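You operate a simulated robot arm through the tools that you are given. There is no shell and no other tool. Be economical: measure what you need, move in short steps, check, and stop when the job is done.

You run a simulated two-armed robot. Do the job below in one go: nothing can be reset, and whatever is moved stays where it is left.

TASK
Fit the carbon block that the plate asks for into the empty holder.
Fine: the drive is locked out and tried, leave it so; turn the carbon latch over it, shut the brush door.

Only the result counts: the job must be done as asked and must still hold three seconds after the hand-in. Knocking over, shifting, dropping, spilling or breaking anything else fails it.

THE ROBOT
Two 7-joint arms with two-finger parallel grippers on one trunk, on a base that drives. Base frame: it is fixed to the floor where the robot stands at the start and does not move with it; the origin is under the middle of the robot, x ahead of it, y to its left, z up. Units: mm, degrees, N and s.
The left shoulder is at the start at [50, 161, 1198], the right one opposite. With the tool pointing down near the work surface each hand reaches from about 240 to 680 mm from the robot's upright axis, wherever it stands, measured 20 degrees to its own side. Places, roughly: brush door [600, -200, 1400]; empty carbon holder [700, -200, 1200]; carbon latch [700, -300, 1200]; control desk [2000, 900, 700]. Payload 3.43 kg a hand.
The TCP of each hand is the grasp point between the finger pads, 30 mm short of the fingertips. In the tool frame z runs along the fingers and y along their closing line. The gripper opens to 94 mm. The fingers are 28 mm wide and 10 mm thick; the gripper's body (50 by 96 mm) begins 55 mm behind the TCP.
Orientation is told as [roll, pitch, yaw] about the base's x, y, z axes, in that order, counted from this pose: with the fingers straight down and closing along the base's y, the tool's x points along the base's -x, its y along +y and its z along -z.

THE INTERFACE
- The arms move only by the tool servo_tool. It takes "left_moves", "right_moves" or both (then of equal length, played together; a hand with none holds still); each is text: rows parted by semicolons, each of 7 numbers parted by spaces: the turn, a rotation vector about the tool's x, y, z in rad, then the shift along the tool's x, y, z in m, then the closure, from 0 (fully open) to 1 (shut). In form: wx wy wz tx ty tz fingers; .... A call has 1 to 12 rows; each row is the pose to reach, as a shift and turn from the pose commanded when the call began, along the tool's axes at that moment. Each row takes 0.2 s and may step no farther than 50 mm and 8.6 degrees from the row before; otherwise, or with a gripper value out of range, the whole call is refused. A pose out of reach is approached as far as the arm can. The call stops where the force on the tool passes 40 N (or 10 N more than at its start, if that is more) or the arm is blocked; 0.2 s more then pass. Each finger travels about 45 mm/s and halts on what it meets, pressing with about 27 N; the grip force reading is that of the motor and also rises with nothing between the fingers. The clock runs only during rows and for 0.2 s after the last one: add rows that repeat a pose to give the fingers time. It gives the time, the measured TCP pose, the force on the tool (base axes), the opening and the grip force at its end, in the units of the frame above (readings bear some noise), and new pictures: "views" is both (left out), scene, wrist or none (wrist: the cameras of the hands that moved).
- Cameras (640 x 400 px; columns grow to the right, rows downward): "scene" is now at [138.9, 17.7, 1354.8]; the picture's right is [0.16, -0.99, 0.00], its down [-0.28, -0.04, -0.96] and it looks along [0.95, 0.15, -0.28] (base axes); focal length 214 px, centre (320, 200). "left" rides on the left gripper at [76, -14, -102] in its tool frame; the picture's right is [0.18, 0.98, 0.00], its down [-0.75, 0.14, -0.64] and it looks along [-0.63, 0.12, 0.77] (tool axes); focal length 243 px, centre (320, 200). "right" rides on the right gripper at [76, 14, -103] in its tool frame; the picture's right is [-0.18, 0.98, 0.00], its down [-0.75, -0.14, -0.64] and it looks along [-0.63, -0.12, 0.77] (tool axes); focal length 243 px, centre (320, 200).
- raise_lower(by): slides the trunk up (or, below 0, down) by that many mm; the arms and the scene camera ride with it, the base frame stays. It gives what a move gives, with no picture.
- base_move(legs): drives the robot by 1 to 6 legs, each [ahead, left, turn to the left] in mm, mm and degrees, along the robot's own axes; the way and the turn of a leg run together, so that a leg with both is an arc; at most 1500 mm and 180 degrees a leg. The arms and the cameras ride along, it lands a little off, and it stops where it bumps. It gives what a move gives, and a new picture of the scene camera.
- head_to(pan, tilt): turns the head with the scene camera to pan (to the left, within 80 degrees either way) and tilt (down, from -29 to 69), counted from straight ahead of the robot. It gives what a move gives, and a new picture of the scene camera.
- point_at(camera, pixels): for up to 12 pixels [column, row] of the newest picture of that camera ("zoom" is the newest enlarged one), the place [x, y, z] in the base frame of the surface seen there, good to about 2 mm, but the place of the scene camera against the robot may be out by one fixed shift of up to 12 mm in any direction. It takes no simulated time.
- zoom(camera, box): a new picture of the part [left, top, right, bottom] of that camera's present view, enlarged. It takes no simulated time.
- close_job(): hands the job in; it is judged then, once.

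Keep the steps short. Do not move on a guess: measure, check each grasp and each placing, and mend mistakes. In all there are 80 turns and 260 pictures (those below and enlarged ones count). Leave the grippers open and the arms clear of the work at the hand-in unless told otherwise, and finish with a single line.

The tools are called as name(argument=value, ...) on one line, values as JSON. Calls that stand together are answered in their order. servo_tool: Moves the arms, as the interface text tells. Its arguments: {"type":"object","properties":{"left_moves":{"type":"string"},"right_moves":{"type":"string"},"views":{"type":"string","enum":["both","scene","wrist","none"]}},"required":[]} The other tools are called the same way: raise_lower (by) slides the trunk up or down; base_move (legs) drives the base; head_to (pan, tilt) turns the head that bears the scene camera; point_at (camera, pixels) gives the place of the surface under pixels of a picture; zoom (camera, box) takes an enlarged picture of a part of a camera's view; close_job () hands the job in.

At the start:

```text
clock: 0.0
left_position: [533.5, 181.1, 999.4]
left_tool_rot: [-0.1, 0.0, 0.0]
left_ft_force: [0.5, -0.8, -0.5]
left_finger_gap: 94.4
left_grasp_force: 0.0
right_position: [468.4, -189.4, 1001.2]
right_tool_rot: [0.0, -0.1, 0.0]
right_ft_force: [0.5, -0.6, 0.2]
right_finger_gap: 93.7
right_grasp_force: 0.0
trunk travel left (down, up): [-225.0, 42.0]
robot x, y, heading: [1.2, 0.6, -0.2]
head pan, tilt: [9.1, 16.3]
```

scene: 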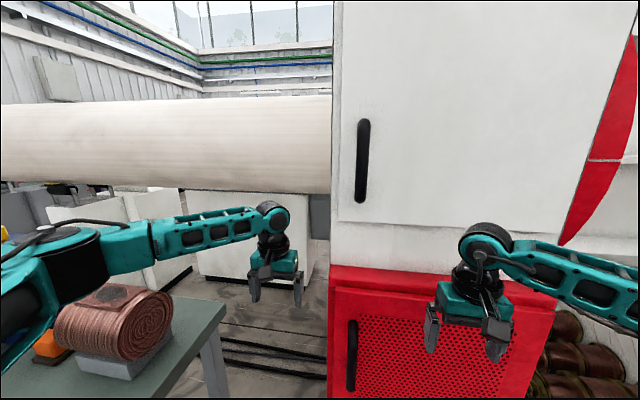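
right: 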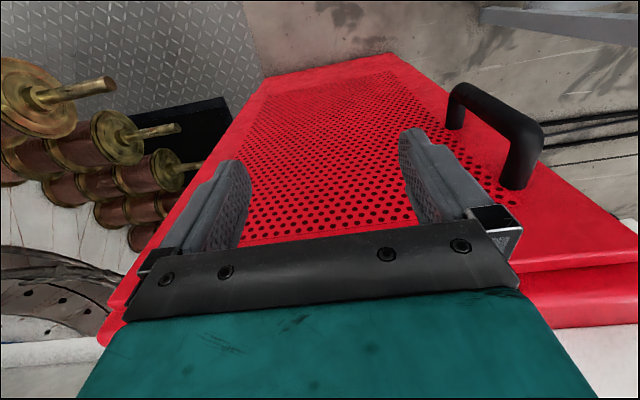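
left: 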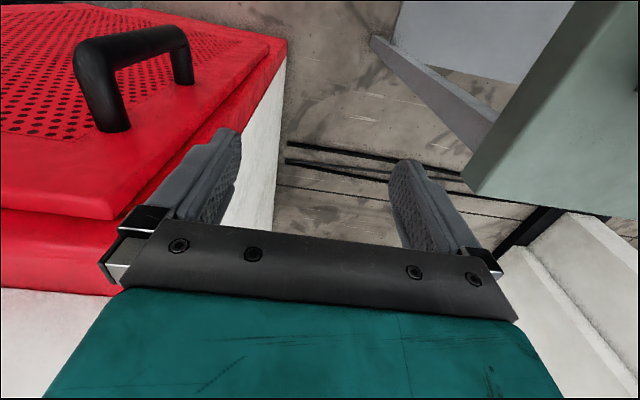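

I see a white door with a black handle (around px 362,160), and a side table to the left. I'll look around before moving, starting to the left.

head_to(pan=60, tilt=35)

head_to(pan=-25, tilt=0)

```text
clock: 1.2
left_position: [534.5, 180.5, 1001.5]
left_tool_rot: [0.0, 0.0, 0.0]
left_ft_force: [0.0, 0.6, 0.1]
left_finger_gap: 93.7
left_grasp_force: 0.1
right_position: [468.6, -190.2, 999.9]
right_tool_rot: [0.0, -0.1, 0.0]
right_ft_force: [0.4, -0.1, 0.4]
right_finger_gap: 93.9
right_grasp_force: 0.0
trunk travel left (down, up): [-225.0, 42.0]
robot x, y, heading: [0.9, 1.1, 0.0]
head pan, tilt: [60.0, 35.0]
```

scene: 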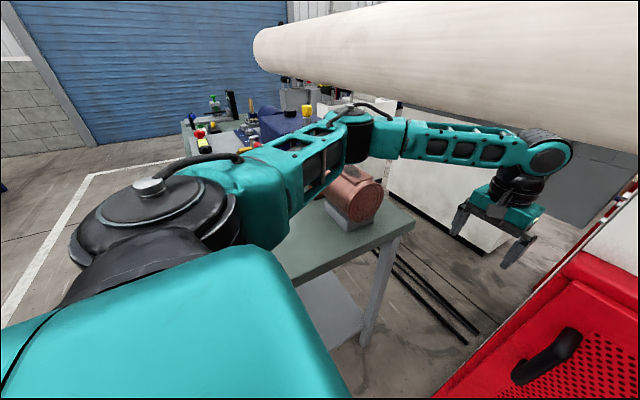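

```text
clock: 2.8
left_position: [534.7, 182.5, 998.7]
left_tool_rot: [0.0, 0.0, -0.1]
left_ft_force: [-0.5, 0.1, 0.5]
left_finger_gap: 94.2
left_grasp_force: 0.1
right_position: [467.6, -188.8, 999.4]
right_tool_rot: [0.0, 0.0, 0.0]
right_ft_force: [-0.3, 0.0, -0.7]
right_finger_gap: 93.8
right_grasp_force: 0.0
trunk travel left (down, up): [-225.0, 42.0]
robot x, y, heading: [-0.1, 2.6, -0.0]
head pan, tilt: [-25.0, 0.0]
```

scene: 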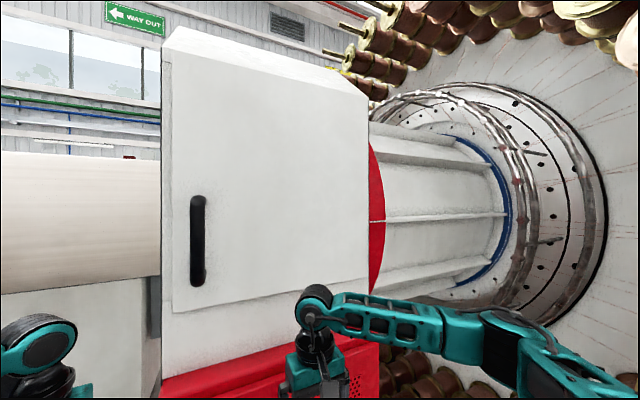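

The door is shut, handle on its left (px 197,240), hinge presumably on the right. I measure the handle and door outline.

point_at(camera="scene", pixels=[[197, 200], [197, 240], [197, 280], [185, 240], [215, 240], [172, 150], [355, 200], [366, 200], [366, 100], [180, 310], [360, 290], [170, 55]])

zoom(camera="scene", box=[150, 150, 300, 330])

head_to(pan=30, tilt=50)

head_to(pan=80, tilt=20)

head_to(pan=-80, tilt=25)

```text
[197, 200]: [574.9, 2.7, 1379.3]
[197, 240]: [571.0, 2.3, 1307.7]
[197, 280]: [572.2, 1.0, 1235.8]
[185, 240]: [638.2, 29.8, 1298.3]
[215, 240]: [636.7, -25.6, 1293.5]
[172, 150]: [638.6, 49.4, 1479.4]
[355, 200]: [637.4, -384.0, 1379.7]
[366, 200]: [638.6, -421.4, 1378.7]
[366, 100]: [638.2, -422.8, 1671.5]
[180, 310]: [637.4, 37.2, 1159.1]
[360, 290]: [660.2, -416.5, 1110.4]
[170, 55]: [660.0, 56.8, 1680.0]
```

```text
2.22 times, centred on (225, 240) of scene
```

zoom: 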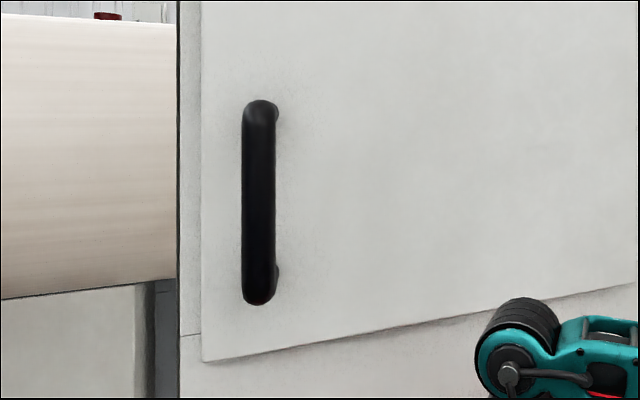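

```text
clock: 4.0
left_position: [534.3, 182.5, 1000.8]
left_tool_rot: [0.0, 0.0, 0.0]
left_ft_force: [-0.7, -0.7, -0.8]
left_finger_gap: 94.0
left_grasp_force: 0.1
right_position: [468.4, -189.8, 999.5]
right_tool_rot: [0.1, 0.0, 0.1]
right_ft_force: [0.3, 0.8, 0.3]
right_finger_gap: 94.0
right_grasp_force: 0.1
trunk travel left (down, up): [-225.0, 42.0]
robot x, y, heading: [-0.9, 2.3, -0.0]
head pan, tilt: [30.0, 50.0]
```

scene: 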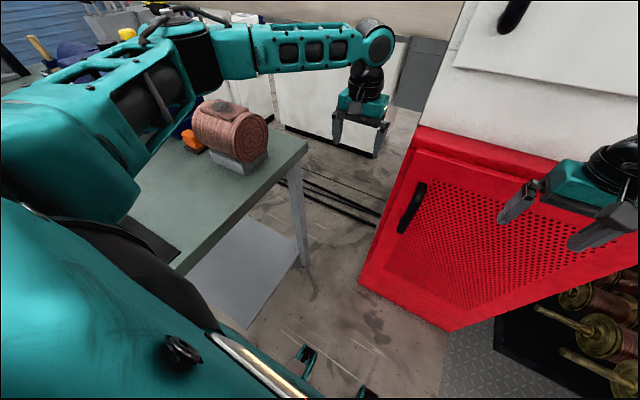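

```text
clock: 5.2
left_position: [533.9, 181.8, 999.7]
left_tool_rot: [0.0, 0.0, 0.0]
left_ft_force: [0.3, -0.3, -0.4]
left_finger_gap: 93.6
left_grasp_force: 0.1
right_position: [466.8, -190.0, 1000.5]
right_tool_rot: [0.0, -0.1, 0.1]
right_ft_force: [0.6, -0.5, -0.3]
right_finger_gap: 94.0
right_grasp_force: 0.0
trunk travel left (down, up): [-225.0, 42.0]
robot x, y, heading: [1.5, 0.4, -0.1]
head pan, tilt: [80.0, 20.0]
```

scene: 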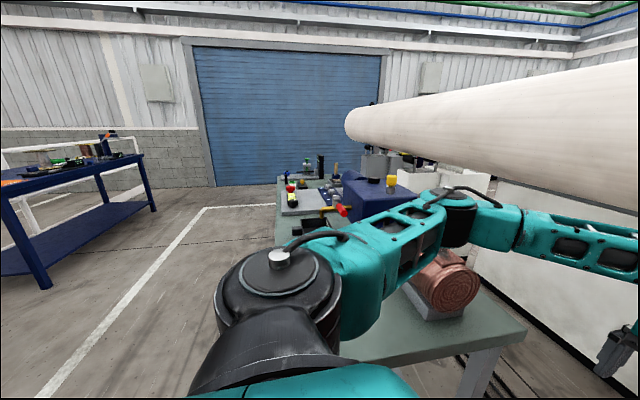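

```text
clock: 7.7
left_position: [533.4, 181.4, 1000.2]
left_tool_rot: [0.0, 0.0, 0.0]
left_ft_force: [1.3, -0.1, 0.8]
left_finger_gap: 93.9
left_grasp_force: 0.0
right_position: [467.0, -189.5, 1000.2]
right_tool_rot: [0.0, 0.0, 0.0]
right_ft_force: [0.2, -0.4, -0.9]
right_finger_gap: 94.2
right_grasp_force: 0.0
trunk travel left (down, up): [-225.0, 42.0]
robot x, y, heading: [3.7, 1.3, 0.1]
head pan, tilt: [-80.0, 25.0]
```

scene: 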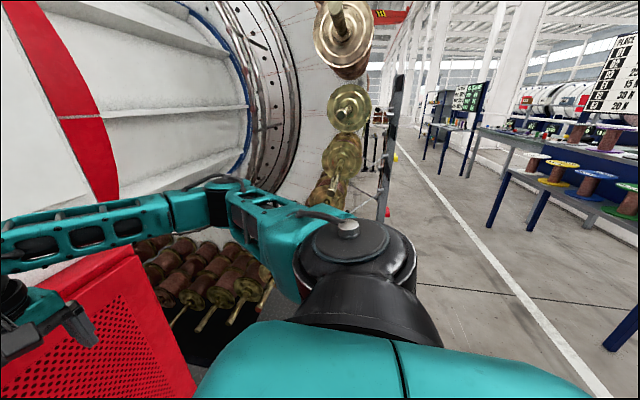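

I zoom at the board on the right and look again at the left table.

zoom(camera="scene", box=[420, 20, 640, 220])

head_to(pan=70, tilt=25)

zoom(camera="scene", box=[200, 120, 420, 260])

```text
2.00 times, centred on (530, 120) of scene
```

zoom: 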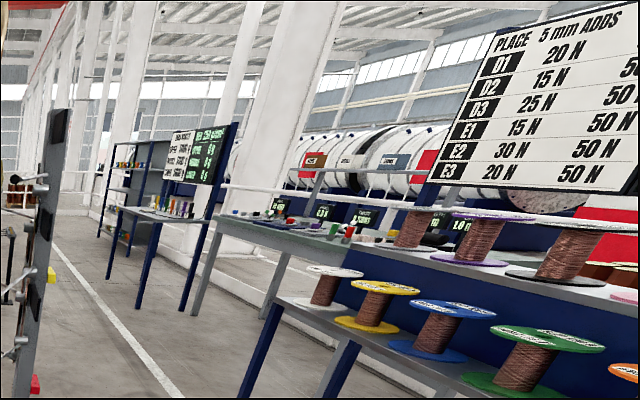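

```text
clock: 10.0
left_position: [534.3, 182.4, 1000.0]
left_tool_rot: [0.0, 0.0, -0.1]
left_ft_force: [0.3, -0.7, 0.0]
left_finger_gap: 94.3
left_grasp_force: 0.0
right_position: [467.7, -189.3, 1000.6]
right_tool_rot: [0.0, 0.0, 0.0]
right_ft_force: [0.2, 0.1, 0.0]
right_finger_gap: 94.4
right_grasp_force: 0.1
trunk travel left (down, up): [-225.0, 42.0]
robot x, y, heading: [2.1, 1.5, -0.4]
head pan, tilt: [70.0, 25.0]
```

scene: 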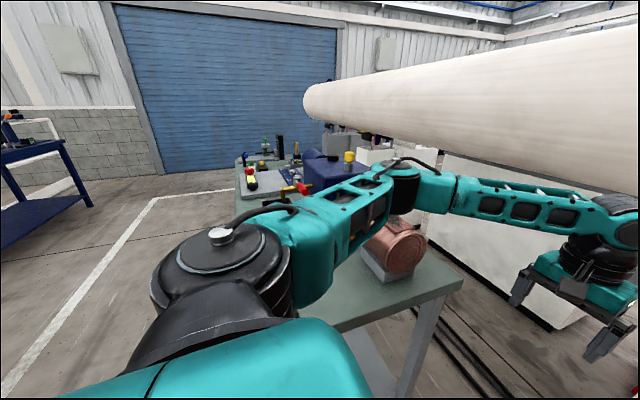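

```text
2.86 times, centred on (310, 190) of scene
```

zoom: 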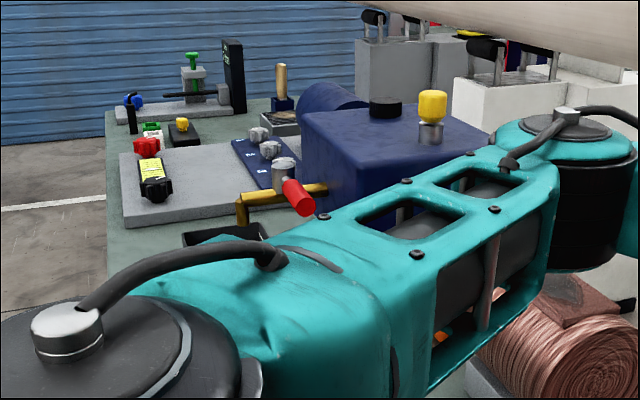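

The door handle is a vertical bar: front near x 572, y 2, z 1236–1380; the door plane is x 638. I'll bring the left hand level, fingers pointing to +x, in front of the handle.

servo_tool(left_moves="0 -0.143 0 0.005 -0.0155 -0.028 0; 0 -0.286 0 0.010 -0.031 -0.056 0; 0 -0.428 0 0.0145 -0.0466 -0.084 0; 0 -0.571 0 0.019 -0.062 -0.112 0; 0 -0.714 0 0.024 -0.078 -0.14 0; 0 -0.857 0 0.029 -0.093 -0.168 0; 0 -1 0 0.034 -0.109 -0.196 0; 0 -1.142 0 0.039 -0.124 -0.224 0; 0 -1.285 0 0.043 -0.14 -0.252 0; 0 -1.428 0 0.048 -0.155 -0.28 0; 0 -1.571 0 0.053 -0.171 -0.308 0; 0 -1.571 0 0.053 -0.171 -0.308 0", views="wrist")

head_to(pan=5, tilt=10)

```text
clock: 12.6
left_position: [480.2, 11.7, 1308.6]
left_tool_rot: [-179.4, -89.8, 179.4]
left_ft_force: [-0.1, -0.6, -0.3]
left_finger_gap: 94.0
left_grasp_force: 0.1
right_position: [468.7, -188.2, 999.8]
right_tool_rot: [-0.1, 0.0, 0.0]
right_ft_force: [0.7, 0.1, -0.4]
right_finger_gap: 94.1
right_grasp_force: 0.1
trunk travel left (down, up): [-225.0, 42.0]
robot x, y, heading: [-1.4, -0.5, 0.2]
head pan, tilt: [70.0, 25.0]
```

left: 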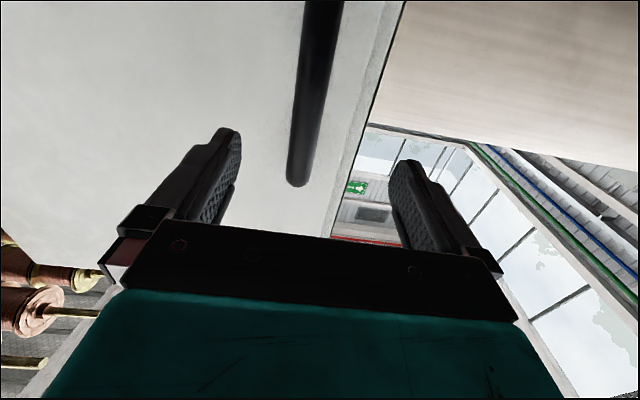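

```text
clock: 14.0
left_position: [481.7, 11.8, 1308.6]
left_tool_rot: [-179.0, -90.1, 179.0]
left_ft_force: [-1.3, -0.5, 0.1]
left_finger_gap: 93.9
left_grasp_force: 0.0
right_position: [468.0, -189.3, 999.9]
right_tool_rot: [0.0, 0.0, -0.1]
right_ft_force: [0.0, -0.2, 0.1]
right_finger_gap: 93.9
right_grasp_force: 0.0
trunk travel left (down, up): [-225.0, 42.0]
robot x, y, heading: [-2.4, 1.7, -0.0]
head pan, tilt: [5.0, 10.0]
```

scene: 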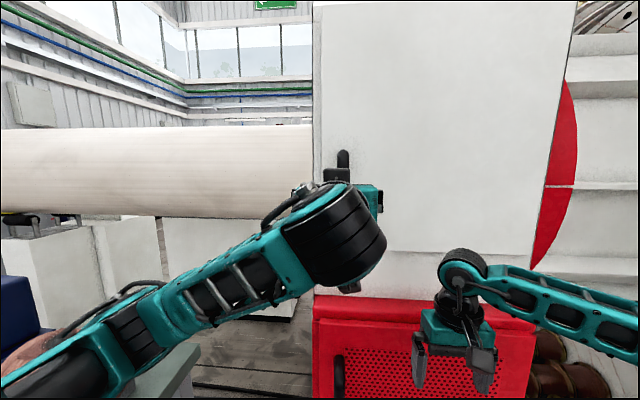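

Handle visible in the left hand camera (px 300,160 to 320,10). I measure it there.

point_at(camera="left", pixels=[[300, 170], [307, 120], [295, 120], [320, 120], [318, 40], [305, 40], [336, 40], [260, 60]])

```text
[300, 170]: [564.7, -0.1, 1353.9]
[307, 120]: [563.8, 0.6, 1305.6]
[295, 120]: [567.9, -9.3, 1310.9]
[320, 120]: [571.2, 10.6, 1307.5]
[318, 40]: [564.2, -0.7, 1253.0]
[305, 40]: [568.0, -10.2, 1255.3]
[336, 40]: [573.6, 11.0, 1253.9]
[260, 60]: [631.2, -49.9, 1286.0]
```

Bar 22 mm thick, centre near (575, 0). I move in 94 mm and close.

servo_tool(left_moves="0 0 0 0 -0.011 0.03 0; 0 0 0 0 -0.011 0.06 0; 0 0 0 0 -0.011 0.094 0; 0 0 0 0 -0.011 0.094 0; 0 0 0 0 -0.011 0.094 1; 0 0 0 0 -0.011 0.094 1; 0 0 0 0 -0.011 0.094 1; 0 0 0 0 -0.011 0.094 1; 0 0 0 0 -0.011 0.094 1; 0 0 0 0 -0.011 0.094 1", views="wrist")

```text
clock: 16.2
left_position: [573.8, -0.3, 1308.6]
left_tool_rot: [-179.4, -89.9, 179.5]
left_ft_force: [-0.5, 0.8, -0.7]
left_finger_gap: 28.8
left_grasp_force: 45.2
right_position: [468.0, -189.8, 999.7]
right_tool_rot: [-0.1, 0.0, 0.0]
right_ft_force: [-0.3, -0.3, 0.1]
right_finger_gap: 94.0
right_grasp_force: 0.0
trunk travel left (down, up): [-225.0, 42.0]
robot x, y, heading: [-2.4, 2.1, 0.1]
head pan, tilt: [5.0, 10.0]
```

left: 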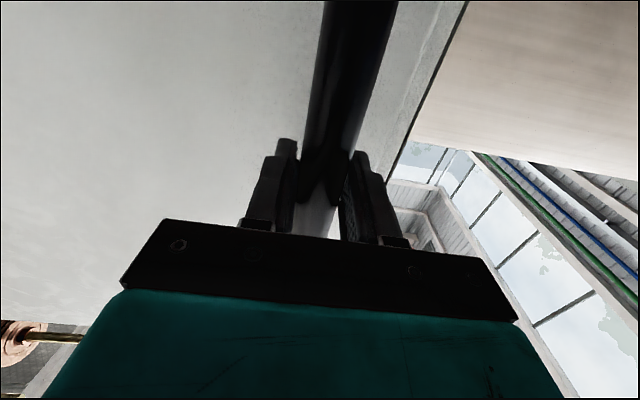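

Gripped (gap 28.8, force 45). I pull the door along its hinge arc, first 6° as a test.

servo_tool(left_moves="-0.0262 0 0 0 -0.002 -0.011 1; -0.0524 0 0 0 -0.004 -0.0219 1; -0.0785 0 0 0 -0.0065 -0.0327 1; -0.1047 0 0 0 -0.0091 -0.0435 1; -0.1047 0 0 0 -0.0091 -0.0435 1", views="scene")

```text
clock: 17.4
left_position: [529.6, -9.6, 1309.0]
left_tool_rot: [-167.4, -89.6, 173.4]
left_ft_force: [0.8, -1.0, 12.5]
left_finger_gap: 28.9
left_grasp_force: 45.0
right_position: [468.3, -189.6, 1000.5]
right_tool_rot: [0.0, -0.1, 0.0]
right_ft_force: [0.1, -1.2, -0.4]
right_finger_gap: 94.3
right_grasp_force: 0.0
trunk travel left (down, up): [-225.0, 42.0]
robot x, y, heading: [0.9, -1.4, -0.1]
head pan, tilt: [5.0, 10.0]
```

scene: 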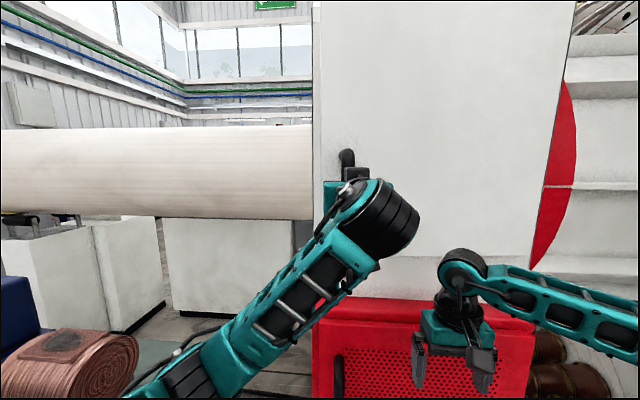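

Force of 12.5 N upward is odd; I check how the door has moved.

point_at(camera="scene", pixels=[[326, 100], [326, 150], [330, 40], [440, 40], [440, 200], [545, 40], [540, 200], [480, 230]])

zoom(camera="left", box=[0, 0, 640, 400])

```text
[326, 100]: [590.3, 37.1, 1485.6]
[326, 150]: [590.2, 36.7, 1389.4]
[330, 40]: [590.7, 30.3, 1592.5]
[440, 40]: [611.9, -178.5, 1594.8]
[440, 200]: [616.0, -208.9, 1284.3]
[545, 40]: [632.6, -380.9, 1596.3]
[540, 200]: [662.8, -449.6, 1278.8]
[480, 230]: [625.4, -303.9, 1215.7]
```

```text
1.00 times, centred on (320, 200) of left
```

zoom: 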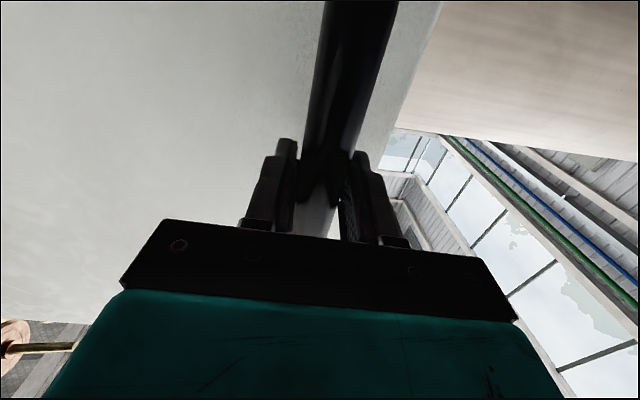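

The door swings about its right edge (hinge ≈ (640,-430)) as expected. I continue another 18°.

servo_tool(left_moves="-0.0524 0 0 0 -0.004 -0.0222 1; -0.1047 0 0 0 -0.0091 -0.0443 1; -0.157 0 0 0 -0.0155 -0.0662 1; -0.2094 0 0 0 -0.0229 -0.0875 1; -0.2618 0 0 0 -0.0314 -0.1088 1; -0.3142 0 0 0 -0.0409 -0.1294 1; -0.3142 0 0 0 -0.0409 -0.1294 1", views="scene")

```text
clock: 18.8
left_position: [435.3, -47.0, 1301.3]
left_tool_rot: [-176.7, -88.6, -161.4]
left_ft_force: [5.0, -6.3, 12.6]
left_finger_gap: 24.7
left_grasp_force: 44.8
left hand out of reach, approached as far as the arm can: row 5, 6
right_position: [468.9, -191.8, 999.6]
right_tool_rot: [0.0, 0.0, -0.1]
right_ft_force: [0.5, -0.2, -0.1]
right_finger_gap: 93.7
right_grasp_force: 0.1
trunk travel left (down, up): [-225.0, 42.0]
robot x, y, heading: [-0.3, 2.4, -0.0]
head pan, tilt: [5.0, 10.0]
stopped in row 6 (left hand): the force on the tool passed its limit (the readings are from after the stop); the commanded pose is now the measured one
```

scene: 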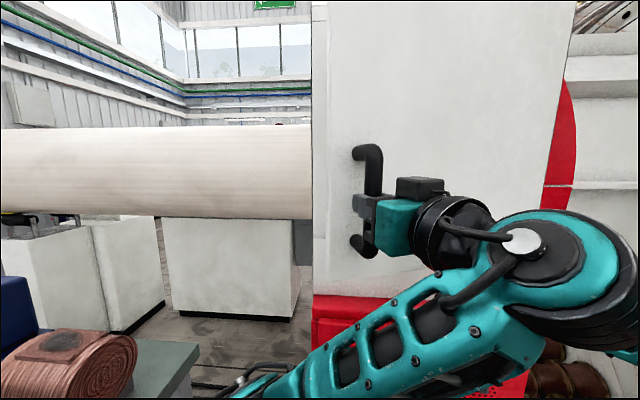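

The left arm reached its limit at about 18° of opening. I release the handle, then back the base up 250 mm.

servo_tool(left_moves="0 0 0 0 0 0 0; 0 0 0 0 0 0 0; 0 0 0 0 0 0 0; 0 0 0 0 0 0 0; 0 0 0 0 0 0 0", views="wrist")

```text
clock: 20.0
left_position: [435.2, -44.2, 1299.9]
left_tool_rot: [-172.8, -88.8, -164.8]
left_ft_force: [-0.5, -1.0, -0.6]
left_finger_gap: 94.0
left_grasp_force: 0.1
right_position: [467.3, -191.1, 999.5]
right_tool_rot: [0.0, 0.1, -0.1]
right_ft_force: [0.0, -0.1, 0.9]
right_finger_gap: 94.0
right_grasp_force: 0.0
trunk travel left (down, up): [-225.0, 42.0]
robot x, y, heading: [-0.8, 2.8, -0.3]
head pan, tilt: [5.0, 10.0]
```

left: 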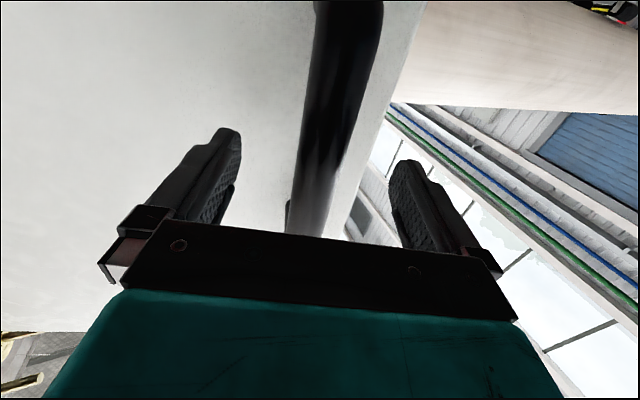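

base_move(legs=[[-250, 0, 0]])

```text
clock: 21.8
left_position: [185.9, -44.5, 1300.2]
left_tool_rot: [-172.6, -88.8, -164.9]
left_ft_force: [-0.4, 0.8, 0.1]
left_finger_gap: 93.9
left_grasp_force: 0.1
right_position: [219.9, -190.0, 1000.1]
right_tool_rot: [0.0, 0.1, -0.1]
right_ft_force: [-1.5, 0.3, 0.4]
right_finger_gap: 94.1
right_grasp_force: 0.2
trunk travel left (down, up): [-225.0, 42.0]
robot x, y, heading: [-248.7, -1.1, -0.1]
head pan, tilt: [5.0, 10.0]
```

scene: 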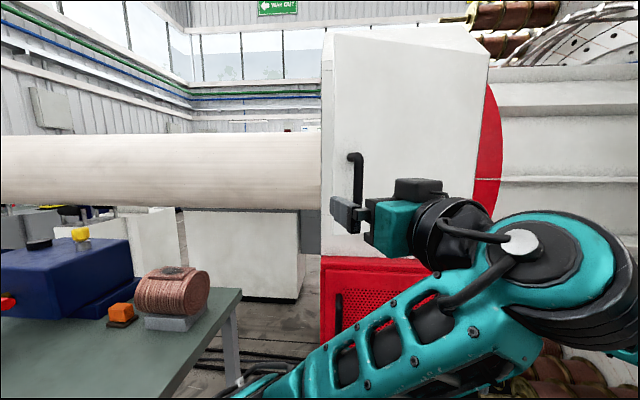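

Next: pull the right hand back out of the door's sweep, and straighten the left hand's yaw; then re-measure the handle.

servo_tool(right_moves="0 0 0 0.04 0 0 0; 0 0 0 0.08 0 0 0; 0 0 0 0.12 0 0 0; 0 0 0 0.16 0 0 0", left_moves="0.07 0 0 0 0 0.02 0; 0.14 0 0 0 0 0.04 0; 0.21 0 0 0 0 0.07 0; 0.27 0 0 0 0 0.1 0", views="both")

```text
clock: 22.8
left_position: [278.7, -4.5, 1301.0]
left_tool_rot: [171.4, -88.9, -164.7]
left_ft_force: [0.0, 1.2, 0.5]
left_finger_gap: 93.8
left_grasp_force: 0.0
right_position: [58.7, -189.3, 1000.9]
right_tool_rot: [0.0, 0.0, -0.2]
right_ft_force: [0.6, 0.2, -0.4]
right_finger_gap: 94.0
right_grasp_force: 0.1
trunk travel left (down, up): [-225.0, 42.0]
robot x, y, heading: [-249.2, 2.0, 0.2]
head pan, tilt: [5.0, 10.0]
```

scene: 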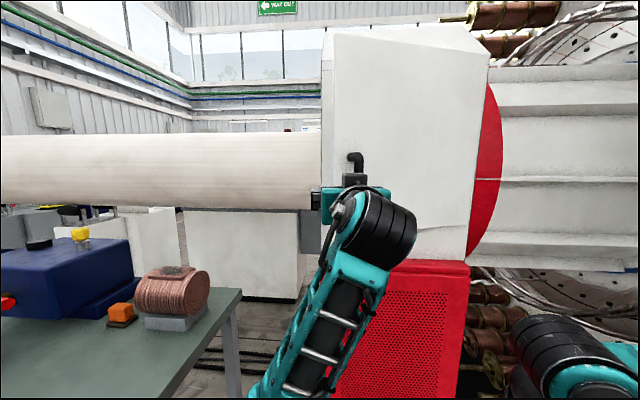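
right: 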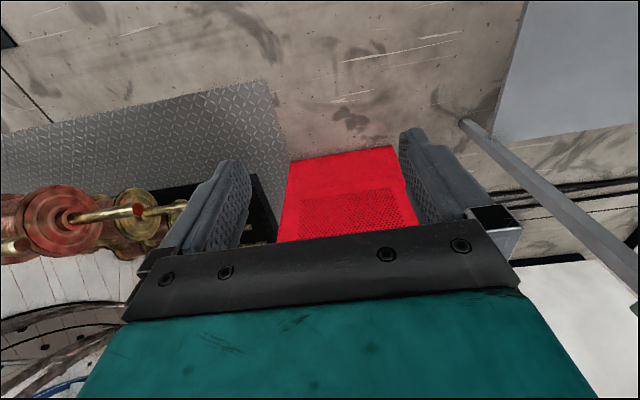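
left: 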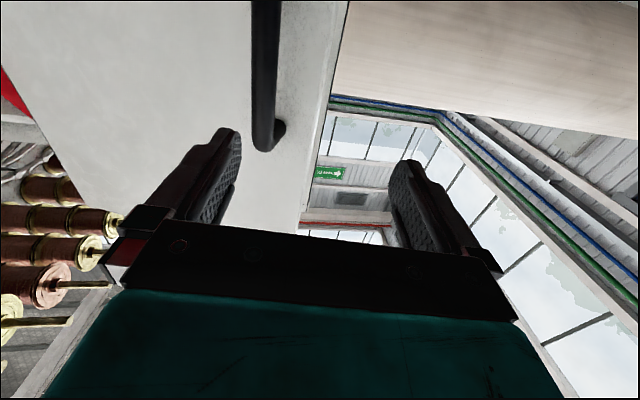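

point_at(camera="left", pixels=[[264, 120], [264, 60], [254, 60], [276, 60], [270, 145], [325, 60]])

```text
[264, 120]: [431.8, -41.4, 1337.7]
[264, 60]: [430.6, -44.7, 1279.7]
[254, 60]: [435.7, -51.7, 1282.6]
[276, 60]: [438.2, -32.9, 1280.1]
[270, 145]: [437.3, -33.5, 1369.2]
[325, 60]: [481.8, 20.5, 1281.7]
```

Bar centre ≈ (441,-44). I shift 58 mm to the right, then go in 156 mm and close.

servo_tool(left_moves="0 0 0 0 -0.029 0.01 0; 0 0 0 0 -0.058 0.03 0; 0 0 0 0 -0.058 0.07 0; 0 0 0 0 -0.058 0.115 0; 0 0 0 0 -0.058 0.156 0; 0 0 0 0 -0.058 0.156 0; 0 0 0 0 -0.058 0.156 1; 0 0 0 0 -0.058 0.156 1; 0 0 0 0 -0.058 0.156 1; 0 0 0 0 -0.058 0.156 1; 0 0 0 0 -0.058 0.156 1", views="wrist")

```text
clock: 25.2
left_position: [444.1, -42.2, 1307.0]
left_tool_rot: [175.6, -88.9, -168.6]
left_ft_force: [-2.4, 4.8, -0.2]
left_finger_gap: 29.2
left_grasp_force: 38.2
right_position: [59.9, -187.9, 1000.5]
right_tool_rot: [0.0, 0.0, -0.1]
right_ft_force: [0.5, 0.3, 0.2]
right_finger_gap: 94.1
right_grasp_force: 0.1
trunk travel left (down, up): [-225.0, 42.0]
robot x, y, heading: [-249.0, -0.3, -0.1]
head pan, tilt: [5.0, 10.0]
```

left: 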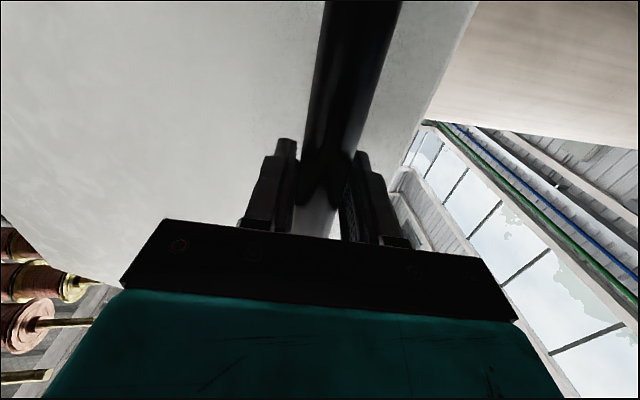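

Gripped again; door at about 18°. I keep pulling along the arc (30° more), letting the bar pivot a little in the fingers.

servo_tool(left_moves="-0.04 0 0 0 -0.0083 -0.021 1; -0.08 0 0 0 -0.0176 -0.0416 1; -0.12 0 0 0 -0.028 -0.0617 1; -0.16 0 0 0 -0.0394 -0.0813 1; -0.2 0 0 0 -0.052 -0.1 1; -0.24 0 0 0 -0.0653 -0.1184 1; -0.28 0 0 0 -0.0798 -0.1358 1; -0.32 0 0 0 -0.0951 -0.1527 1; -0.36 0 0 0 -0.111 -0.1685 1; -0.4 0 0 0 -0.128 -0.1837 1", views="both")

```text
clock: 26.7
left_position: [328.8, -126.1, 1305.8]
left_tool_rot: [-170.2, -88.2, -170.1]
left_ft_force: [7.1, -6.2, 7.1]
left_finger_gap: 29.3
left_grasp_force: 44.8
left hand out of reach, approached as far as the arm can: row 7
right_position: [60.6, -190.7, 999.8]
right_tool_rot: [0.0, 0.0, -0.1]
right_ft_force: [0.2, 0.0, -0.4]
right_finger_gap: 94.0
right_grasp_force: 0.1
trunk travel left (down, up): [-225.0, 42.0]
robot x, y, heading: [-246.8, -0.8, 0.1]
head pan, tilt: [5.0, 10.0]
stopped in row 7 (left hand): the force on the tool passed its limit (the readings are from after the stop); the commanded pose is now the measured one
```

scene: 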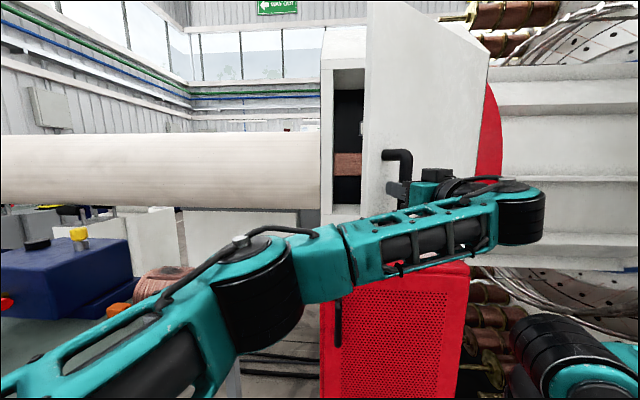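
left: 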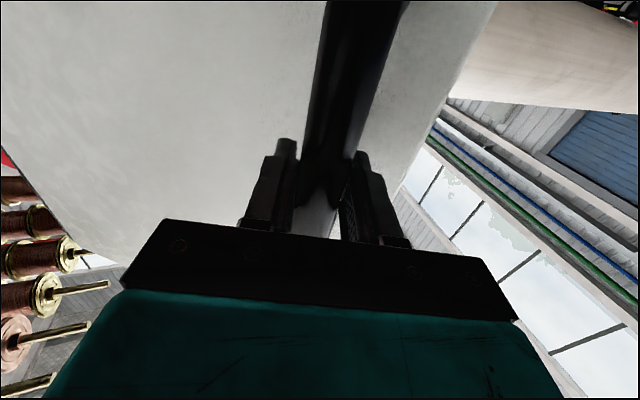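

The door stands at about 36°, the inside begins to show. I release the handle and back off, turning the hand to the left.

servo_tool(left_moves="0 0 0 0 0 0 0; 0 0 0 0 0 0 0; 0 0 0 0 0 0 0; 0 0 0 0 0 0 0; 0 0 0 0 0 0 0; 0.03 0 0 0 0 -0.03 0; 0.1 0 0 0 0.01 -0.06 0; 0.2 0 0 0 0.03 -0.09 0; 0.33 0 0 0 0.07 -0.11 0; 0.45 0 0 0 0.11 -0.11 0; 0.57 0 0 0 0.15 -0.11 0", views="both")

```text
clock: 29.1
left_position: [173.9, -20.2, 1301.6]
left_tool_rot: [159.8, -88.2, -172.2]
left_ft_force: [0.4, 0.3, 0.5]
left_finger_gap: 94.0
left_grasp_force: 0.0
right_position: [59.3, -189.9, 1000.3]
right_tool_rot: [0.0, 0.0, 0.0]
right_ft_force: [1.0, 0.2, -0.4]
right_finger_gap: 94.1
right_grasp_force: 0.1
trunk travel left (down, up): [-225.0, 42.0]
robot x, y, heading: [-248.4, 2.9, -0.2]
head pan, tilt: [5.0, 10.0]
```

scene: 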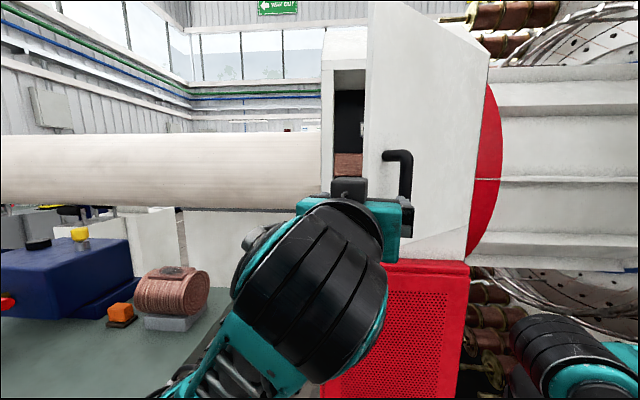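
left: 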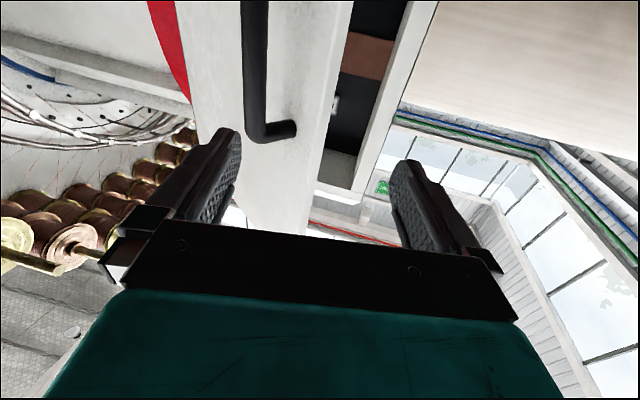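

I swing the left hand (fingers closing) round the door's free edge to about (440, 90), beside the opening.

servo_tool(left_moves="0 0 0 0 0.043 0.009 0.3; 0 0 0 0 0.086 0.019 0.6; 0 0 0 0 0.129 0.029 1; 0 0 0 0 0.136 0.07 1; 0 0 0 0 0.143 0.112 1; 0 0 0 0 0.15 0.154 1; 0 0 0 0 0.157 0.195 1; 0 0 0 0 0.165 0.236 1", views="both")

```text
clock: 30.9
left_position: [441.2, 89.2, 1311.9]
left_tool_rot: [159.9, -88.2, -172.4]
left_ft_force: [1.3, 0.1, -0.8]
left_finger_gap: 0.1
left_grasp_force: 27.3
right_position: [58.6, -190.8, 1000.5]
right_tool_rot: [-0.1, -0.1, -0.1]
right_ft_force: [-0.5, 0.1, 0.1]
right_finger_gap: 94.2
right_grasp_force: 0.0
trunk travel left (down, up): [-225.0, 42.0]
robot x, y, heading: [-246.5, -1.0, -0.3]
head pan, tilt: [5.0, 10.0]
```

scene: 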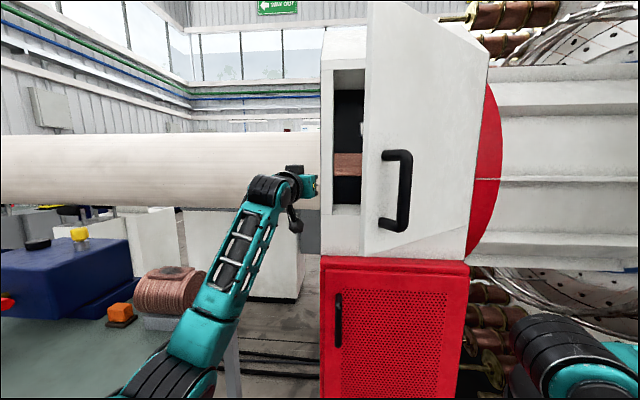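
left: 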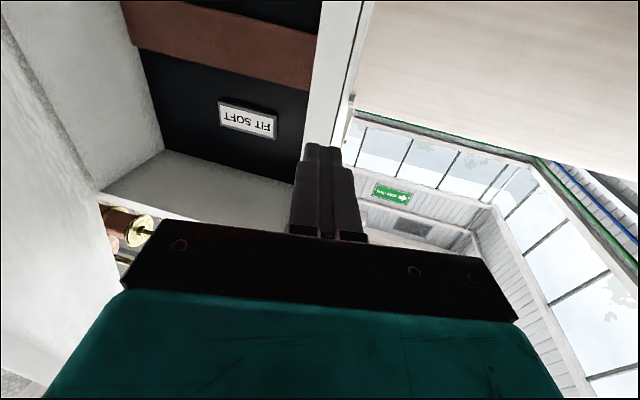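

The plate reads "FIT SOFT". I now sweep the closed hand to the right (-y) to push the door's inner face open.

servo_tool(left_moves="0.03 0 0 0 -0.03 0.008 1; 0.06 0 0 0 -0.06 0.016 1; 0.09 0 0 0 -0.09 0.025 1; 0.12 0 0 0 -0.12 0.033 1; 0.15 0 0 0 -0.15 0.041 1; 0.18 0 0 0 -0.18 0.049 1; 0.21 0 0 0 -0.21 0.057 1; 0.24 0 0 0 -0.24 0.066 1; 0.27 0 0 0 -0.27 0.074 1; 0.3 0 0 0 -0.3 0.082 1; 0.32 0 0 0 -0.33 0.09 1; 0.34 0 0 0 -0.36 0.098 1", views="both")

```text
clock: 33.5
left_position: [442.9, -213.6, 1288.5]
left_tool_rot: [139.4, -88.2, -171.1]
left_ft_force: [0.1, -1.5, 0.6]
left_finger_gap: 0.0
left_grasp_force: 26.9
left hand out of reach, approached as far as the arm can: row 10, 11, 12
right_position: [60.0, -190.7, 1000.3]
right_tool_rot: [0.0, 0.0, -0.2]
right_ft_force: [1.2, -1.4, -0.7]
right_finger_gap: 93.7
right_grasp_force: 0.0
trunk travel left (down, up): [-225.0, 42.0]
robot x, y, heading: [-244.2, 0.2, -0.1]
head pan, tilt: [5.0, 10.0]
```

scene: 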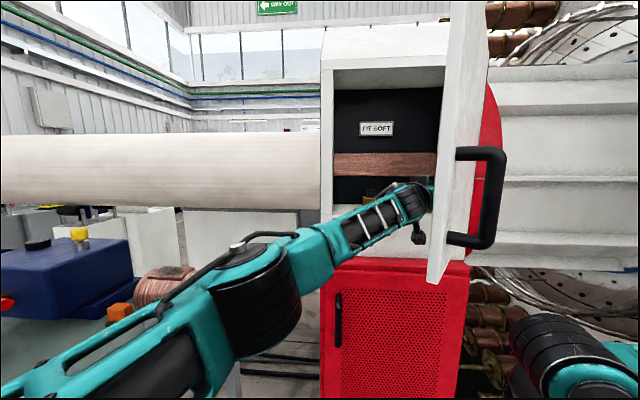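
left: 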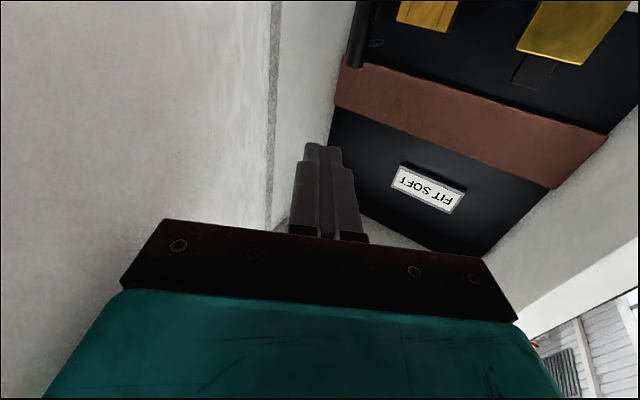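

The door is near 70° open. The arm is at its reach, so I drive the base 160 mm to the right, letting the hand push the door further.

base_move(legs=[[0, -160, 0]])

```text
clock: 35.0
left_position: [442.5, -375.5, 1289.7]
left_tool_rot: [139.2, -88.3, -170.9]
left_ft_force: [-0.4, 0.2, 0.1]
left_finger_gap: 0.0
left_grasp_force: 27.2
right_position: [57.7, -352.6, 1000.6]
right_tool_rot: [0.1, -0.1, -0.2]
right_ft_force: [0.0, -0.4, -0.9]
right_finger_gap: 94.1
right_grasp_force: 0.2
trunk travel left (down, up): [-225.0, 42.0]
robot x, y, heading: [-250.4, -162.6, -0.3]
head pan, tilt: [5.0, 10.0]
```

scene: 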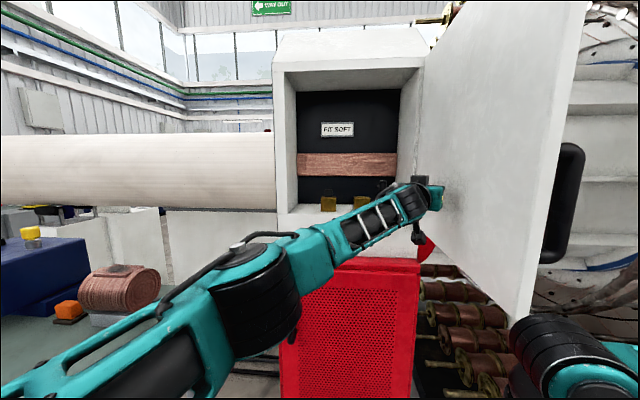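

The door is open about 100°. I withdraw the left hand back and left to see the holder.

servo_tool(left_moves="0 0 0 0 0.02 -0.035 1; 0 0 0 0 0.035 -0.075 1; 0 0 0 0 0.05 -0.115 0.8; 0 0 0 0 0.065 -0.155 0.5; 0 0 0 0 0.08 -0.195 0.3; 0 0 0 0 0.09 -0.233 0; 0 0 0 -0.0 0.13 -0.24 0; 0 0 0 -0.0 0.17 -0.24 0", views="scene")

head_to(pan=0, tilt=15)

zoom(camera="scene", box=[230, 60, 430, 200])

```text
clock: 36.8
left_position: [328.7, -103.7, 1290.6]
left_tool_rot: [141.2, -88.2, -173.0]
left_ft_force: [0.1, 0.1, -0.1]
left_finger_gap: 93.8
left_grasp_force: 0.0
right_position: [58.8, -352.3, 1001.5]
right_tool_rot: [-0.1, 0.0, -0.3]
right_ft_force: [0.9, 0.2, -1.2]
right_finger_gap: 94.0
right_grasp_force: 0.0
trunk travel left (down, up): [-225.0, 42.0]
robot x, y, heading: [-246.7, -158.5, -0.1]
head pan, tilt: [5.0, 10.0]
```

scene: 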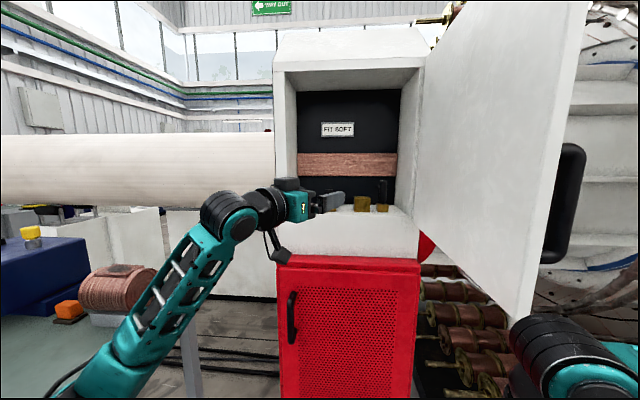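

```text
clock: 37.4
left_position: [328.0, -105.0, 1291.2]
left_tool_rot: [140.4, -88.2, -172.1]
left_ft_force: [0.3, -0.1, -0.6]
left_finger_gap: 93.9
left_grasp_force: 0.1
right_position: [58.3, -353.4, 1000.0]
right_tool_rot: [0.0, -0.1, -0.2]
right_ft_force: [-0.3, -0.9, 0.4]
right_finger_gap: 94.2
right_grasp_force: 0.1
trunk travel left (down, up): [-225.0, 42.0]
robot x, y, heading: [-244.6, -162.7, -0.4]
head pan, tilt: [0.0, 15.0]
```

scene: 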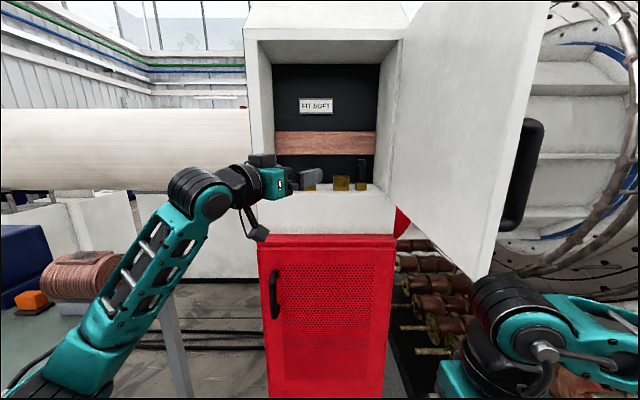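

```text
2.86 times, centred on (330, 130) of scene
```

zoom: 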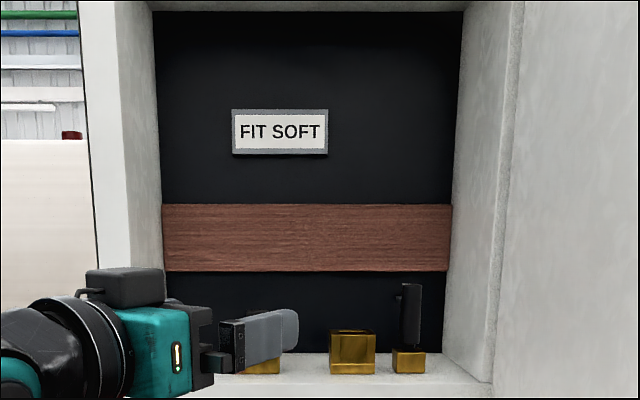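

The holder (brass, mid) and latch with black lever (right of it) are seen. Now look for the carbon blocks on the left table.

head_to(pan=45, tilt=25)

zoom(camera="scene", box=[120, 100, 480, 325])

head_to(pan=80, tilt=25)

zoom(camera="scene", box=[200, 80, 640, 355])

```text
clock: 38.5
left_position: [327.5, -105.2, 1290.7]
left_tool_rot: [140.6, -88.1, -172.2]
left_ft_force: [-0.1, -0.7, 0.3]
left_finger_gap: 94.1
left_grasp_force: 0.0
right_position: [58.6, -352.5, 1000.7]
right_tool_rot: [0.0, 0.0, -0.3]
right_ft_force: [0.0, -0.1, 0.0]
right_finger_gap: 93.9
right_grasp_force: 0.1
trunk travel left (down, up): [-225.0, 42.0]
robot x, y, heading: [-247.2, -163.0, 0.0]
head pan, tilt: [45.0, 25.0]
```

scene: 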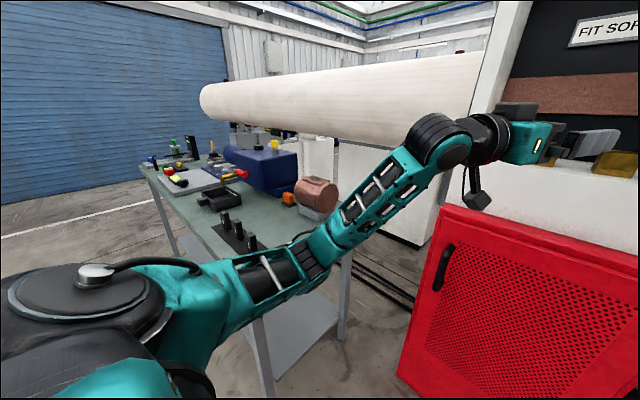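

```text
1.78 times, centred on (300, 212) of scene
```

zoom: 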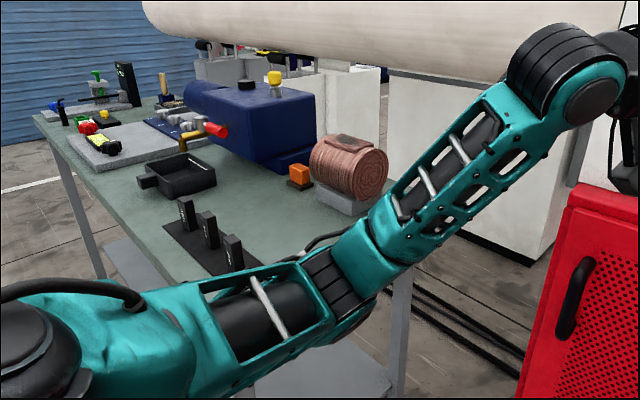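

```text
clock: 39.6
left_position: [327.7, -105.9, 1289.5]
left_tool_rot: [140.4, -88.2, -172.2]
left_ft_force: [-0.3, 1.2, -0.5]
left_finger_gap: 94.3
left_grasp_force: 0.1
right_position: [57.7, -352.9, 1001.4]
right_tool_rot: [0.0, 0.0, -0.1]
right_ft_force: [-0.7, 0.3, -0.1]
right_finger_gap: 94.2
right_grasp_force: 0.1
trunk travel left (down, up): [-225.0, 42.0]
robot x, y, heading: [-245.4, -165.2, -0.3]
head pan, tilt: [80.0, 25.0]
```

scene: 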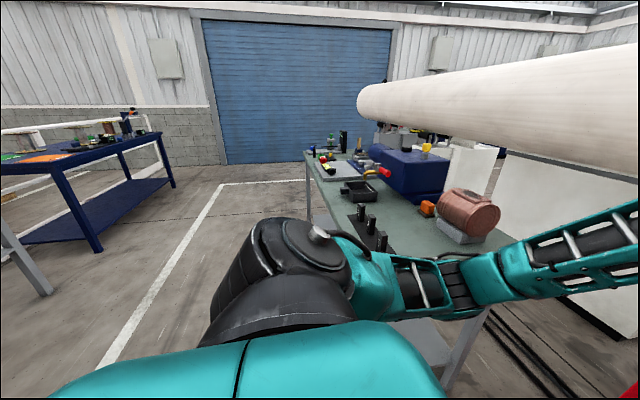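

```text
1.45 times, centred on (420, 218) of scene
```

zoom: 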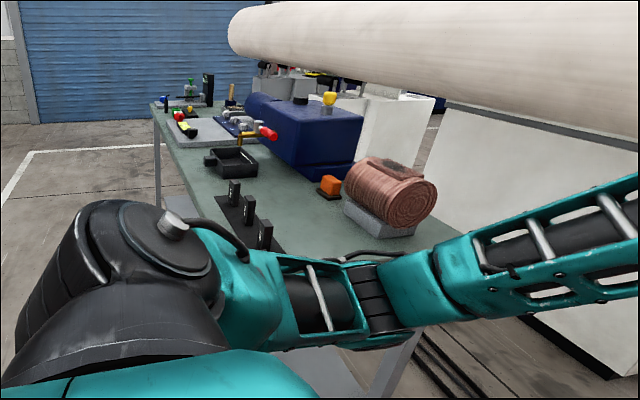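

Three black upright blocks with labels on a mat (zoom px (236,192), (250,210), (265,232)). I measure them and the table extents.

zoom(camera="scene", box=[335, 190, 415, 250])

point_at(camera="scene", pixels=[[361, 205], [361, 218], [370, 216], [383, 235], [350, 222], [355, 240], [305, 152], [440, 340], [312, 180], [425, 208], [465, 195], [358, 190]])

```text
6.67 times, centred on (375, 220) of scene
```

zoom: 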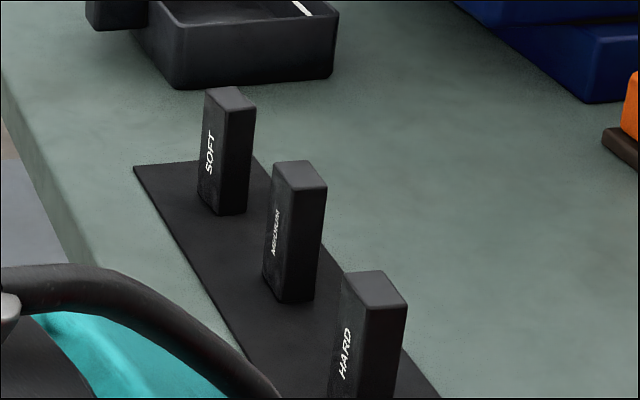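

```text
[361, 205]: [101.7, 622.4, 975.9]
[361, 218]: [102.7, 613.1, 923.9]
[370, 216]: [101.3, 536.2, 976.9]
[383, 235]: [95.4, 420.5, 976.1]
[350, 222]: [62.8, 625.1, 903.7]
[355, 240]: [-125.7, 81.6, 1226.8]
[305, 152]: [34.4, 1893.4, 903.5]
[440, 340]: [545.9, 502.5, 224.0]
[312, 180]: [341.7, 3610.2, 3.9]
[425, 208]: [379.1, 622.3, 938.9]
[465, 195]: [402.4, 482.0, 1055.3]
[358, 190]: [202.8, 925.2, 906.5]
```

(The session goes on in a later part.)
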